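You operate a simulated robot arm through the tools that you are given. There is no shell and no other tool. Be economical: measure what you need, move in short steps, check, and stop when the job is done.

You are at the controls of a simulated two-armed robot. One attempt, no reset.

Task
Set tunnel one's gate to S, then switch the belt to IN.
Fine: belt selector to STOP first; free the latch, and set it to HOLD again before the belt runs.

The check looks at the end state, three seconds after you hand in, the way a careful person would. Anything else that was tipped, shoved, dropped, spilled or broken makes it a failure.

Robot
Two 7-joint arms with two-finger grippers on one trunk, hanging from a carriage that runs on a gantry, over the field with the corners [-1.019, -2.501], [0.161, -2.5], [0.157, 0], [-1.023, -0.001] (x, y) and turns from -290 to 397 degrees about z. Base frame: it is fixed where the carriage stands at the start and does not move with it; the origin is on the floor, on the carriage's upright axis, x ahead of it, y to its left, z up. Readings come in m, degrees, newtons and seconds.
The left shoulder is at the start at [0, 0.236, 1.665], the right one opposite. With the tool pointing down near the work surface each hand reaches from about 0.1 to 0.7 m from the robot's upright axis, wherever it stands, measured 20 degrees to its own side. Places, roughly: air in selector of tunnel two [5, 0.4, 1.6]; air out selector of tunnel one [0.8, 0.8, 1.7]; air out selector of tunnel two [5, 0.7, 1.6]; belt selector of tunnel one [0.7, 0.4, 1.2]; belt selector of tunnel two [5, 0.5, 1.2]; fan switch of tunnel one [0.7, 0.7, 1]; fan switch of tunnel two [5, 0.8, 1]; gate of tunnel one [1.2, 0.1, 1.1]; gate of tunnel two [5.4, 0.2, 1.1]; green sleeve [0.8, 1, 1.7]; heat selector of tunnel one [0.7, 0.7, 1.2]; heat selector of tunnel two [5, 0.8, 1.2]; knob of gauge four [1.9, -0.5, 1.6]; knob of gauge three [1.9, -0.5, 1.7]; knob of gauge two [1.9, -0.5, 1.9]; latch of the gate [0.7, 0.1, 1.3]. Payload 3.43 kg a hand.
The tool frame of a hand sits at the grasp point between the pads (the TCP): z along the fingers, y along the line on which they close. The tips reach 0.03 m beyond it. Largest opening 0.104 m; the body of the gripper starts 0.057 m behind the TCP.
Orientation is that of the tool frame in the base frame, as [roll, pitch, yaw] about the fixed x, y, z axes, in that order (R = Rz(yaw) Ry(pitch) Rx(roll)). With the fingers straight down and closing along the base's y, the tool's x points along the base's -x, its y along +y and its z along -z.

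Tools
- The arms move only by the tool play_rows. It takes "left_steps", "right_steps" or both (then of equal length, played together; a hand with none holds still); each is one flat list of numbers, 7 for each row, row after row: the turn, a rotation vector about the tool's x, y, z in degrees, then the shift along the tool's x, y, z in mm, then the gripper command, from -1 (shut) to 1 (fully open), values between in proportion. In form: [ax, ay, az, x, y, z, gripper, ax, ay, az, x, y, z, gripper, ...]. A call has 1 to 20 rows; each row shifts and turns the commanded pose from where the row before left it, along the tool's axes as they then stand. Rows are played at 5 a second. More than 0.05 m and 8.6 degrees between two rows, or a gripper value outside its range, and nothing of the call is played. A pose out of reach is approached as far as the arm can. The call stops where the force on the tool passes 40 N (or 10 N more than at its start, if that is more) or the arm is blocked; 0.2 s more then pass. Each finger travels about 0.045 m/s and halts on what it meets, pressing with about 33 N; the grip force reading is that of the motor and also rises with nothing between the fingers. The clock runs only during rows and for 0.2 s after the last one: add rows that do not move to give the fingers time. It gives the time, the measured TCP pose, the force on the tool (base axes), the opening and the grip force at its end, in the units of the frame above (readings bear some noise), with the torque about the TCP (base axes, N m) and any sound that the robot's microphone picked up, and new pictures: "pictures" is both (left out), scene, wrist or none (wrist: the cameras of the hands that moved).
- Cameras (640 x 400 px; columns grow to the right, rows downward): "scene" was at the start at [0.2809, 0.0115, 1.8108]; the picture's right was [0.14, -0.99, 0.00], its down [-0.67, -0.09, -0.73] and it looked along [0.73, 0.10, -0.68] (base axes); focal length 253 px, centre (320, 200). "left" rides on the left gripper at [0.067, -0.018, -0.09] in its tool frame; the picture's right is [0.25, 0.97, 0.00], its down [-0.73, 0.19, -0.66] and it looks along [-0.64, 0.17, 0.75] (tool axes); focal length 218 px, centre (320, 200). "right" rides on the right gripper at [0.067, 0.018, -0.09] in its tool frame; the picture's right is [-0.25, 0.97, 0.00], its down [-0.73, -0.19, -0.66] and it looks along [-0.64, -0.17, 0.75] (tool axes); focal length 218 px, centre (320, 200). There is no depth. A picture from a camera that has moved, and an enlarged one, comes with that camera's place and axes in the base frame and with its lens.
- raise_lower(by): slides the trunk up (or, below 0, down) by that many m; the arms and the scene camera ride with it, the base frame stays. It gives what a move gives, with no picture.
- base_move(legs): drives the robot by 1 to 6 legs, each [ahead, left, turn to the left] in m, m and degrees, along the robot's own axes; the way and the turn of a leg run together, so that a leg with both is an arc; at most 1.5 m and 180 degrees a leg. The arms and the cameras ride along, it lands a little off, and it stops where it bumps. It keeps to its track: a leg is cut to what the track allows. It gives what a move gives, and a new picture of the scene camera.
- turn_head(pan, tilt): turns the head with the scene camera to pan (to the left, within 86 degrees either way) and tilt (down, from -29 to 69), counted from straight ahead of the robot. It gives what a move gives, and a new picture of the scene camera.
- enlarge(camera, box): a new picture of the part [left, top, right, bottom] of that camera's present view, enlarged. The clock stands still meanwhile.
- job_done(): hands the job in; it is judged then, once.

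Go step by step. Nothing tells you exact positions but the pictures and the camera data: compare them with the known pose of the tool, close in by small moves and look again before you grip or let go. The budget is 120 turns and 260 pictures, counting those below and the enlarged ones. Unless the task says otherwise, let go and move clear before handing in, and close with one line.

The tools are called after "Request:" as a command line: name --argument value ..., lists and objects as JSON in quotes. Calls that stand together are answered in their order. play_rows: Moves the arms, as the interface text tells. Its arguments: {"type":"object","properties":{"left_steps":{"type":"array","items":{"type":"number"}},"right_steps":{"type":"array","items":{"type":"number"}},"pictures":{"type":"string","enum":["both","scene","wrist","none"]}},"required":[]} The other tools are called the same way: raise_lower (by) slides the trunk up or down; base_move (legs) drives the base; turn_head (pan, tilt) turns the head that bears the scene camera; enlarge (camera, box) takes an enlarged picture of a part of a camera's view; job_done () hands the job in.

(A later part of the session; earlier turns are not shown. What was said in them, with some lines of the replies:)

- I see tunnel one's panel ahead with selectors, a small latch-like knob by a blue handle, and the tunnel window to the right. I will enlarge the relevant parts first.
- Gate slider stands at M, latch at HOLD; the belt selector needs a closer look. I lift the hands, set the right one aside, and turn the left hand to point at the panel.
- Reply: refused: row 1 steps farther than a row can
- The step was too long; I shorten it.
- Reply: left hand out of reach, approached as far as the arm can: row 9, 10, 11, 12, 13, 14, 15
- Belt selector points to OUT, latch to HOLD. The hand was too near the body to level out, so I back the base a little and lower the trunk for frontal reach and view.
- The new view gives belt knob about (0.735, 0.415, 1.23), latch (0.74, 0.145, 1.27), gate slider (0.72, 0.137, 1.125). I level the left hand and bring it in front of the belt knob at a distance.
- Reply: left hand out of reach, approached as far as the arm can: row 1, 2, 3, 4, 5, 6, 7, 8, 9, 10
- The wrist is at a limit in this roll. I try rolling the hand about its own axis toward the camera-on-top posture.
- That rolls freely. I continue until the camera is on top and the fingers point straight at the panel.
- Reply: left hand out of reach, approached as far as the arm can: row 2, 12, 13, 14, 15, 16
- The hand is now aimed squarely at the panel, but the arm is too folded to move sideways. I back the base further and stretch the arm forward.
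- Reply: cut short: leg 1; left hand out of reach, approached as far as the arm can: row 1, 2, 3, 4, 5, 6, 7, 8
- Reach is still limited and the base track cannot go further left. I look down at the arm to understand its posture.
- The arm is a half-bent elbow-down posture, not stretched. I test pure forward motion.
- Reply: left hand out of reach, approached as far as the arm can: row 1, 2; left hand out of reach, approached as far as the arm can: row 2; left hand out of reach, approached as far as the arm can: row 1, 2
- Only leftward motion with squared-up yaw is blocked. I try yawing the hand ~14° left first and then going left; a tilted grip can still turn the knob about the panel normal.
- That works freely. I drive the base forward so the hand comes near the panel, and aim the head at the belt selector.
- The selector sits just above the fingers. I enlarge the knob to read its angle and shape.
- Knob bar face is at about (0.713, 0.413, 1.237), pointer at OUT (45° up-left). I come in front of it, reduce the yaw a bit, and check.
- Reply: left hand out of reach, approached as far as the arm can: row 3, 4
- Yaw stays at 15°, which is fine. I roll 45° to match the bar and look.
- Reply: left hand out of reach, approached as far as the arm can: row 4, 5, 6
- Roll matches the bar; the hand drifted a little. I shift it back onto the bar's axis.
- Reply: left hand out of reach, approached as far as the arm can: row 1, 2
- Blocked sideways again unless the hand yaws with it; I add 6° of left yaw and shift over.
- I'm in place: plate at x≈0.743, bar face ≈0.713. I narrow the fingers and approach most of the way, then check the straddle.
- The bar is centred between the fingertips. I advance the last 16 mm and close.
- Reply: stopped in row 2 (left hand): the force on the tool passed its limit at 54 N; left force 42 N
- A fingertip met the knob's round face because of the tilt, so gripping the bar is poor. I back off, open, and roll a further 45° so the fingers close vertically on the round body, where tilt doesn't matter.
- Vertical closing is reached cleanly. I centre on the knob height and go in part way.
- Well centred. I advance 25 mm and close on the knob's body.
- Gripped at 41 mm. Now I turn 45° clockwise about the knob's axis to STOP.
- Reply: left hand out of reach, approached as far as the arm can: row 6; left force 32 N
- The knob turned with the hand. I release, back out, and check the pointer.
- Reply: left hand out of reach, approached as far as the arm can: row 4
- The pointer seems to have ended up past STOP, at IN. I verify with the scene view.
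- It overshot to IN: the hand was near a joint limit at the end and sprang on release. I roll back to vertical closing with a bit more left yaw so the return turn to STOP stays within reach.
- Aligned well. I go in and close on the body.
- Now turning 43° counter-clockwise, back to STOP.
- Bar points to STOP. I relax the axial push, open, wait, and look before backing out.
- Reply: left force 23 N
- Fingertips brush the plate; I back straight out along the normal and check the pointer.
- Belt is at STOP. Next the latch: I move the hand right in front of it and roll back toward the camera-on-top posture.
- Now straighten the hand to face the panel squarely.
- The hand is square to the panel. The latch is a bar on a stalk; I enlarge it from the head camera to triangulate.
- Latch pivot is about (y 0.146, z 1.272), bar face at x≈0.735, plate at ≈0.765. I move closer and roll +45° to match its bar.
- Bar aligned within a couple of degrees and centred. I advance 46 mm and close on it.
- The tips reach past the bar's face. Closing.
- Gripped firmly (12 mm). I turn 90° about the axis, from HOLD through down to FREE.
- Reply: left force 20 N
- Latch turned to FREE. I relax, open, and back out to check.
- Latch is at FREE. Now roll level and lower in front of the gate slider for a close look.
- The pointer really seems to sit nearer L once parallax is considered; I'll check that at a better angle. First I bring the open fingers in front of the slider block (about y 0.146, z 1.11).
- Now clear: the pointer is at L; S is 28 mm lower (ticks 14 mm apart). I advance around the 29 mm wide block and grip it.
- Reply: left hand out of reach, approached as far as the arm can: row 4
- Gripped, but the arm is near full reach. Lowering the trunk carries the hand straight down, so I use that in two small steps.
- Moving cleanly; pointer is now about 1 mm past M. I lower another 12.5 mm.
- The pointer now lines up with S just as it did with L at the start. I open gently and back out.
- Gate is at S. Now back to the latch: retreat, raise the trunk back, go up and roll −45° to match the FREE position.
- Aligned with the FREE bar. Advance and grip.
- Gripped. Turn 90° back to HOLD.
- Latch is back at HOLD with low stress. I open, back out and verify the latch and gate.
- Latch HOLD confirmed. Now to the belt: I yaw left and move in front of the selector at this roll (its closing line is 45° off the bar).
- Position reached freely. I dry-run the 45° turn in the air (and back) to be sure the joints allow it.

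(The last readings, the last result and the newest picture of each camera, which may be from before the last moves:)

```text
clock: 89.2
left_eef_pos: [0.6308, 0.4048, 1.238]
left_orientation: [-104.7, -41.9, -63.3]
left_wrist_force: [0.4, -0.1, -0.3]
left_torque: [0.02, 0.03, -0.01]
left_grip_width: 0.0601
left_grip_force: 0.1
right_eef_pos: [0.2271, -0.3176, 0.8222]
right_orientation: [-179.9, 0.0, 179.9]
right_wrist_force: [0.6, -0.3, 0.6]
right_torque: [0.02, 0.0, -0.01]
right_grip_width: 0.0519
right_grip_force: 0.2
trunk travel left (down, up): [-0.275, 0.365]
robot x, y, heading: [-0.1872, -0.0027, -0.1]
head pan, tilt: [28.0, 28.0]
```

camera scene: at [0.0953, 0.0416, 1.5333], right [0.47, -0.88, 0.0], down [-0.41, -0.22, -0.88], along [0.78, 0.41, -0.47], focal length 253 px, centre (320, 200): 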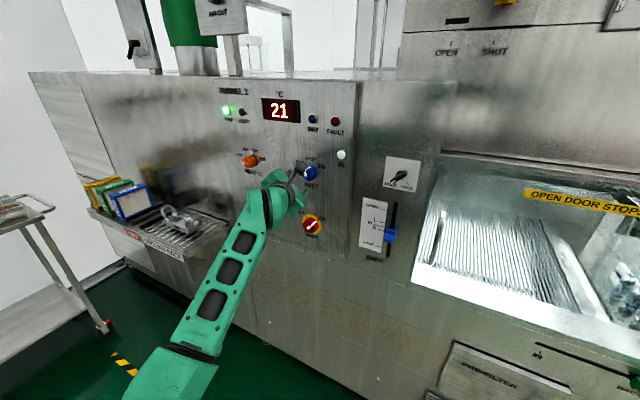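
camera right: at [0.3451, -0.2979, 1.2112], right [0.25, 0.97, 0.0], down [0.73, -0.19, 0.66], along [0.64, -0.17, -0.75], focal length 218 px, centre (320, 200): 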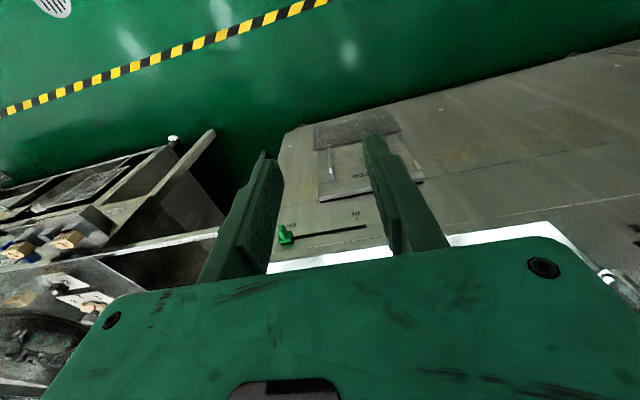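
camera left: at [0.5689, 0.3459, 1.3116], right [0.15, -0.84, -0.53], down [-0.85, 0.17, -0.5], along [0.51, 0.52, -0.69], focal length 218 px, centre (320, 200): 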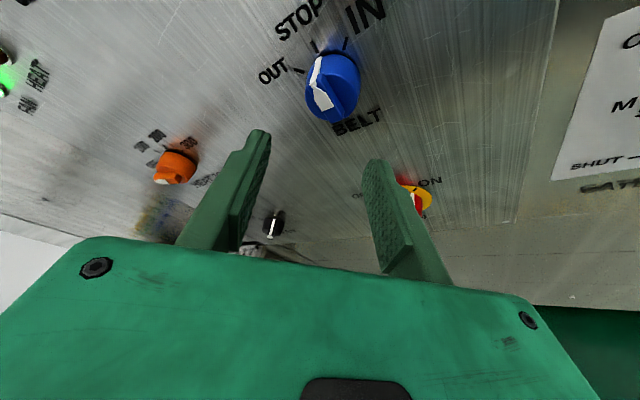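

The turn is free. Approach partly and check the straddle.

Request:
play_rows --left_steps '[0, 0, 0, 4.7, 0.6, 13.2, 0.15, 0, 0, 0, 4.7, 0.6, 13.2, 0.15, 0, 0, 0, 4.7, 0.6, 13.2, 0.15, 0, 0, 0, 0, 0, 0, 0.15]' --pictures "none"

Request:
enlarge --camera "left" --box '[220, 60, 412, 180]'

Request:
enlarge --camera "scene" --box '[270, 130, 366, 190]'

```text
clock: 90.2
left_eef_pos: [0.6741, 0.4048, 1.2389]
left_orientation: [-104.7, -41.8, -63.3]
left_wrist_force: [-0.4, 0.1, 0.6]
left_torque: [0.02, -0.03, -0.01]
left_grip_width: 0.06
left_grip_force: 0.0
right_eef_pos: [0.2285, -0.3161, 0.8226]
right_orientation: [-179.9, -0.1, 179.9]
right_wrist_force: [-0.1, 0.2, 0.8]
right_torque: [0.0, -0.01, -0.03]
right_grip_width: 0.052
right_grip_force: 0.0
trunk travel left (down, up): [-0.275, 0.365]
robot x, y, heading: [-0.1867, -0.0006, 0.0]
head pan, tilt: [28.0, 28.0]
```

```text
3.33 times, centred on (316, 120) of left
camera zoom: at [0.6108, 0.3464, 1.312], right [0.15, -0.84, -0.53], down [-0.85, 0.17, -0.5], along [0.51, 0.52, -0.69], focal length 728 px, centre (333, 467)
```

zoom: 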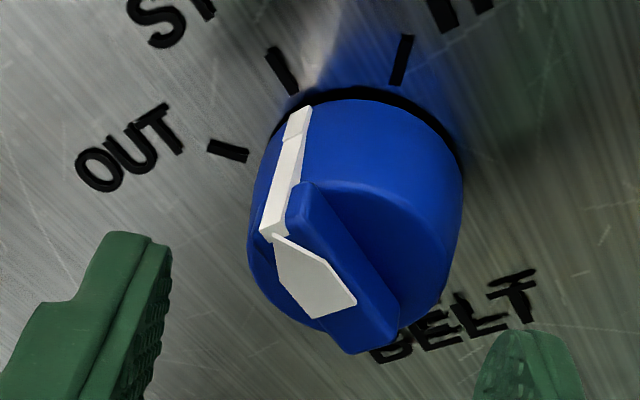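

```text
6.67 times, centred on (318, 160) of scene
camera zoom: at [0.095, 0.0416, 1.5333], right [0.47, -0.88, 0.0], down [-0.41, -0.22, -0.88], along [0.78, 0.41, -0.47], focal length 1684 px, centre (333, 467)
```

zoom: 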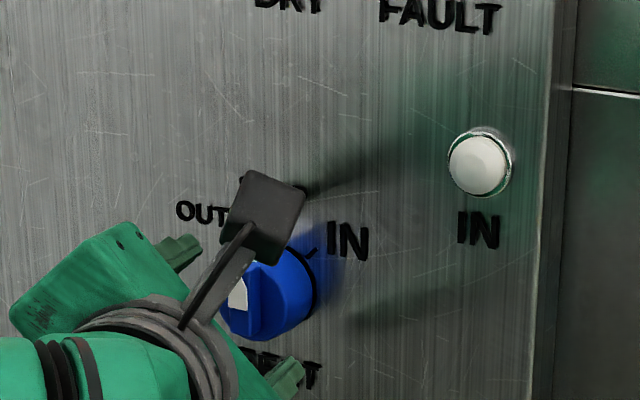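

Centred. Final advance and close on the body.

Request:
play_rows --left_steps '[0, 0, 0, 4.2, 0, 13, 0.15, 0, 0, 0, 4.3, 0, 13, 0.15, 0, 0, 0, 0, 0, 0, -0.1, 0, 0, 0, 0, 0, 0, -0.4, 0, 0, 0, 0, 0, 0, -0.4, 0, 0, 0, 0, 0, 0, -0.4]' --pictures "none"

Request:
enlarge --camera "left" --box '[220, 60, 412, 180]'

```text
clock: 91.6
left_eef_pos: [0.699, 0.4063, 1.2379]
left_orientation: [-104.8, -41.8, -63.2]
left_wrist_force: [4.4, -2.9, -4.1]
left_torque: [0.02, 0.48, -0.78]
left_grip_width: 0.0407
left_grip_force: 45.0
right_eef_pos: [0.2287, -0.3178, 0.822]
right_orientation: [-180.0, 0.0, 179.9]
right_wrist_force: [0.1, -0.2, -0.2]
right_torque: [-0.04, 0.02, 0.01]
right_grip_width: 0.052
right_grip_force: 0.1
trunk travel left (down, up): [-0.275, 0.365]
robot x, y, heading: [-0.1838, -0.0008, -0.0]
head pan, tilt: [28.0, 28.0]
```

```text
3.33 times, centred on (316, 120) of left
camera zoom: at [0.6371, 0.3477, 1.3114], right [0.14, -0.84, -0.53], down [-0.85, 0.17, -0.5], along [0.51, 0.52, -0.69], focal length 728 px, centre (333, 467)
```

zoom: 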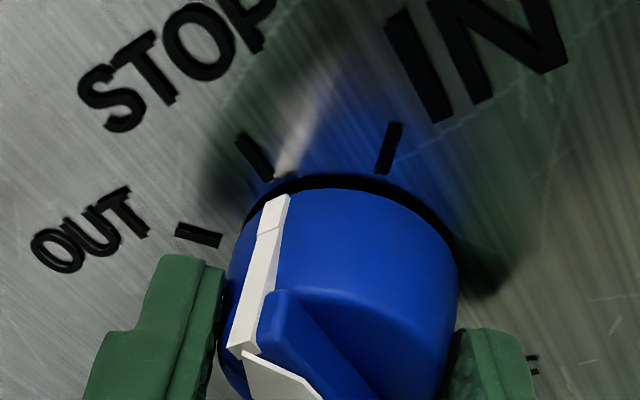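

Firm grip. Turn ~46° clockwise to IN.

Request:
play_rows --left_steps '[2.54, 0.5, 7.25, -0.4, 0.8, 0, -0.4, 2.54, 0.5, 7.25, -0.4, 0.8, 0, -0.4, 2.54, 0.5, 7.25, -0.4, 0.8, 0, -0.4, 2.54, 0.5, 7.25, -0.4, 0.8, 0, -0.4, 2.54, 0.5, 7.25, -0.4, 0.8, 0, -0.4, 2.54, 0.5, 7.25, -0.4, 0.8, 0, -0.4, 0, 0, 0, 0, 0, 0, -0.4]' --pictures "none"

Request:
enlarge --camera "left" --box '[220, 60, 412, 180]'

```text
clock: 93.2
left_eef_pos: [0.6993, 0.4057, 1.2341]
left_orientation: [-86.0, 1.2, -70.8]
left_wrist_force: [9.1, -5.2, -10.1]
left_torque: [-0.96, 1.29, -0.98]
left_grip_width: 0.0405
left_grip_force: 44.7
right_eef_pos: [0.2284, -0.3176, 0.8215]
right_orientation: [-180.0, 0.0, 179.9]
right_wrist_force: [0.2, -0.1, -0.6]
right_torque: [0.0, 0.02, 0.02]
right_grip_width: 0.0521
right_grip_force: 0.0
trunk travel left (down, up): [-0.275, 0.365]
robot x, y, heading: [-0.1844, -0.0013, 0.0]
head pan, tilt: [28.0, 28.0]
```

```text
3.33 times, centred on (316, 120) of left
camera zoom: at [0.6362, 0.3118, 1.2425], right [0.14, -0.2, -0.97], down [-0.85, 0.48, -0.22], along [0.51, 0.85, -0.1], focal length 728 px, centre (333, 467)
```

zoom: 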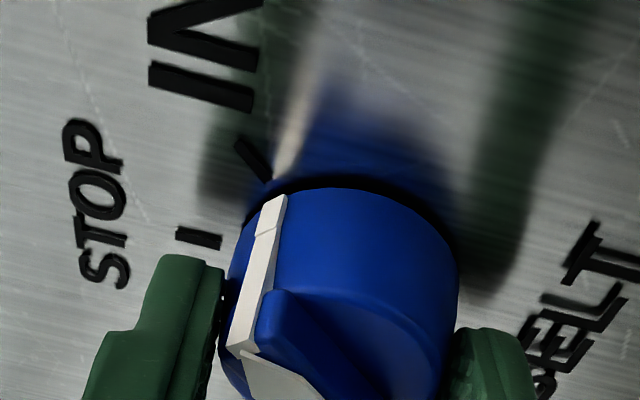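

Pointer is at IN. Open and back straight out, then verify.

Request:
play_rows --left_steps '[0, 0, 0, 0, 0, 0, -0.1, 0, 0, 0, 0, 0, 0, 0.15, 0, 0, 0, 0, 0, 0, 0.15, 0, 0, 0, -6.6, -1.3, -19, 0.15, 0, 0, 0, -10, -2, -28.2, 0.15, 0, 0, 0, -10, -2, -28.2, 0.15, 0, 0, 0, -10, -2, -28.2, 0.15, 0, 0, 0, 0, 0, 0, 0.15]' --pictures "wrist"

Request:
enlarge --camera "left" --box '[220, 30, 412, 150]'

Request:
enlarge --camera "scene" --box '[270, 130, 366, 190]'

```text
clock: 95.0
left_eef_pos: [0.5895, 0.408, 1.2377]
left_orientation: [-85.9, 1.1, -70.7]
left_wrist_force: [-0.1, 0.3, -0.1]
left_torque: [0.01, 0.0, 0.01]
left_grip_width: 0.0597
left_grip_force: 0.1
right_eef_pos: [0.2281, -0.3165, 0.8227]
right_orientation: [-179.9, 0.0, 179.8]
right_wrist_force: [0.0, 0.5, -0.4]
right_torque: [0.01, 0.02, -0.02]
right_grip_width: 0.0519
right_grip_force: 0.0
trunk travel left (down, up): [-0.275, 0.365]
robot x, y, heading: [-0.1856, -0.0014, -0.1]
head pan, tilt: [28.0, 28.0]
camera left: at [0.5263, 0.3137, 1.246], right [0.14, -0.2, -0.97], down [-0.85, 0.48, -0.22], along [0.51, 0.86, -0.1], focal length 218 px, centre (320, 200)
```

left: 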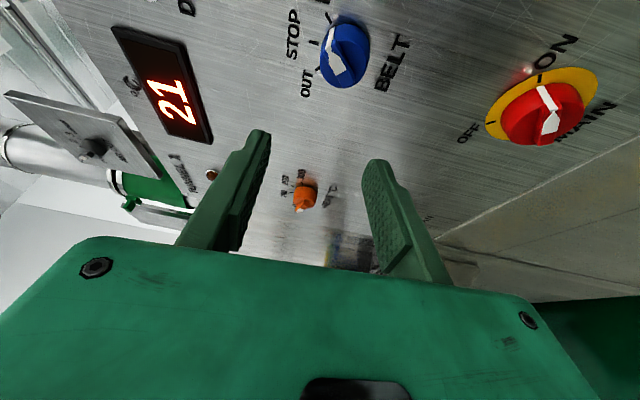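

```text
3.33 times, centred on (316, 90) of left
camera zoom: at [0.5263, 0.3137, 1.246], right [0.14, -0.2, -0.97], down [-0.85, 0.48, -0.22], along [0.51, 0.86, -0.1], focal length 728 px, centre (333, 567)
```

zoom: 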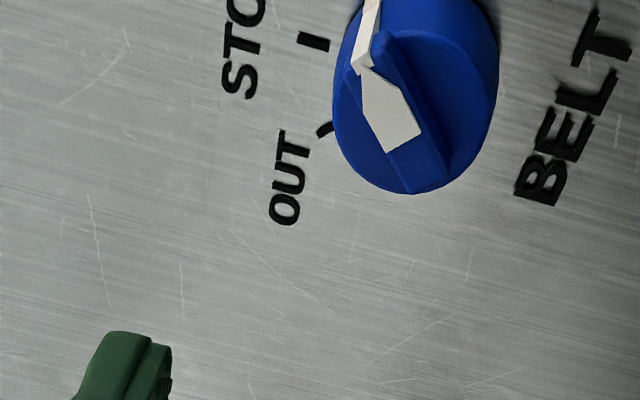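

```text
6.67 times, centred on (318, 160) of scene
camera zoom: at [0.0956, 0.0417, 1.5335], right [0.47, -0.88, 0.0], down [-0.41, -0.22, -0.88], along [0.78, 0.41, -0.47], focal length 1684 px, centre (333, 467)
```

zoom: 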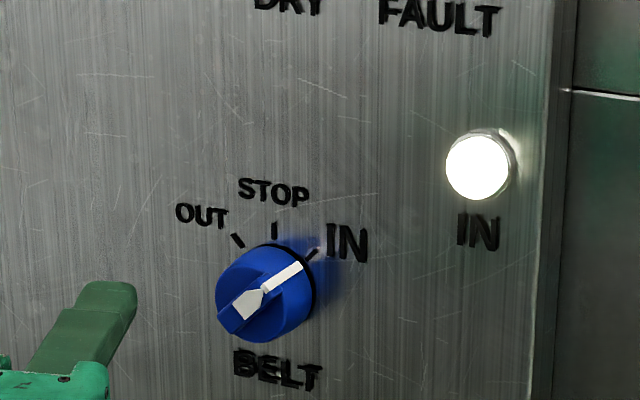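

Belt is at IN and the IN lamp is lit. I drive the base back to clear and check gate and latch once more.

Request:
base_move --legs '[[-0.15, 0, 0]]'

Request:
turn_head --pan 12 --tilt 22

Request:
enlarge --camera "scene" --box '[230, 140, 390, 260]'

```text
clock: 96.4
left_eef_pos: [0.439, 0.4078, 1.2362]
left_orientation: [-86.1, 1.1, -70.6]
left_wrist_force: [-0.8, 0.5, 0.0]
left_torque: [0.0, -0.01, -0.01]
left_grip_width: 0.0599
left_grip_force: 0.0
right_eef_pos: [0.0797, -0.3167, 0.8223]
right_orientation: [-180.0, 0.0, 179.9]
right_wrist_force: [-1.0, -0.4, 0.2]
right_torque: [0.02, 0.02, -0.03]
right_grip_width: 0.0521
right_grip_force: 0.1
trunk travel left (down, up): [-0.275, 0.365]
robot x, y, heading: [-0.3336, -0.0027, -0.2]
head pan, tilt: [28.0, 28.0]
camera scene: at [-0.0534, 0.042, 1.5332], right [0.47, -0.88, 0.0], down [-0.42, -0.22, -0.88], along [0.78, 0.41, -0.47], focal length 253 px, centre (320, 200)
```

scene: 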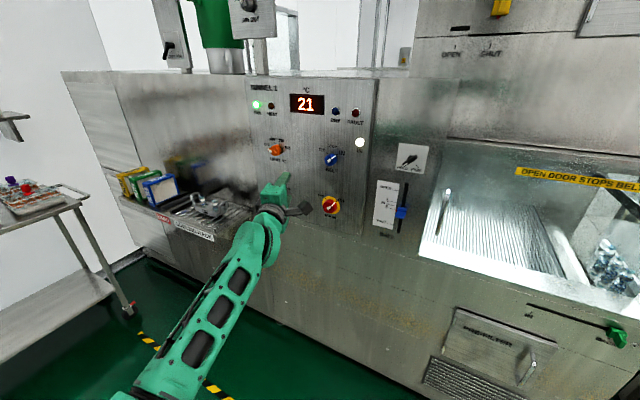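

```text
clock: 97.2
left_eef_pos: [0.4404, 0.4077, 1.2373]
left_orientation: [-86.0, 1.2, -70.7]
left_wrist_force: [-1.0, -1.4, -0.4]
left_torque: [0.03, 0.01, -0.02]
left_grip_width: 0.0598
left_grip_force: 0.0
right_eef_pos: [0.0801, -0.3165, 0.8226]
right_orientation: [-180.0, 0.0, 180.0]
right_wrist_force: [1.0, 0.9, -0.3]
right_torque: [0.01, 0.02, 0.0]
right_grip_width: 0.0522
right_grip_force: 0.1
trunk travel left (down, up): [-0.275, 0.365]
robot x, y, heading: [-0.3321, 0.0007, -0.0]
head pan, tilt: [12.0, 22.0]
camera scene: at [-0.0427, 0.0185, 1.543], right [0.21, -0.98, 0.0], down [-0.37, -0.08, -0.93], along [0.91, 0.19, -0.37], focal length 253 px, centre (320, 200)
```

scene: 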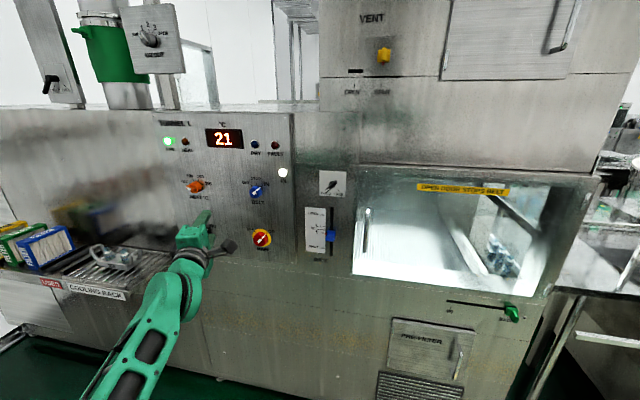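

```text
3.33 times, centred on (310, 200) of scene
camera zoom: at [-0.0427, 0.0185, 1.543], right [0.21, -0.98, 0.0], down [-0.37, -0.08, -0.93], along [0.91, 0.19, -0.37], focal length 842 px, centre (353, 200)
```

zoom: 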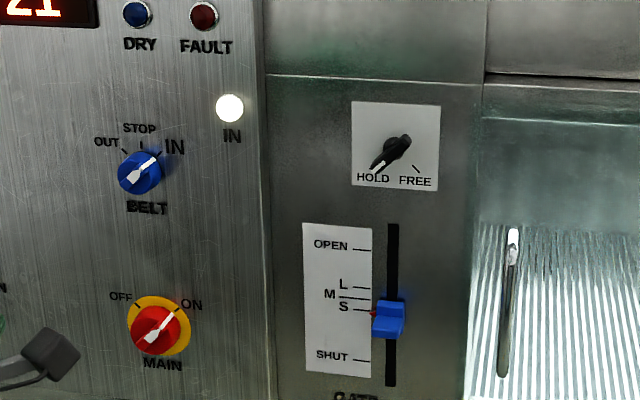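

Gate pointer is at S, latch at HOLD, belt at IN with its lamp lit, and the hands are clear. I hand in.

Request:
job_done

```text
The job is handed in.
```

Tunnel one's gate is at S, its latch is back at HOLD, and the belt selector is at IN with the IN lamp lit. On the way from OUT to STOP the belt selector slipped past to IN for about six seconds. The latch was still at HOLD then, and I brought the selector back to STOP before freeing it.
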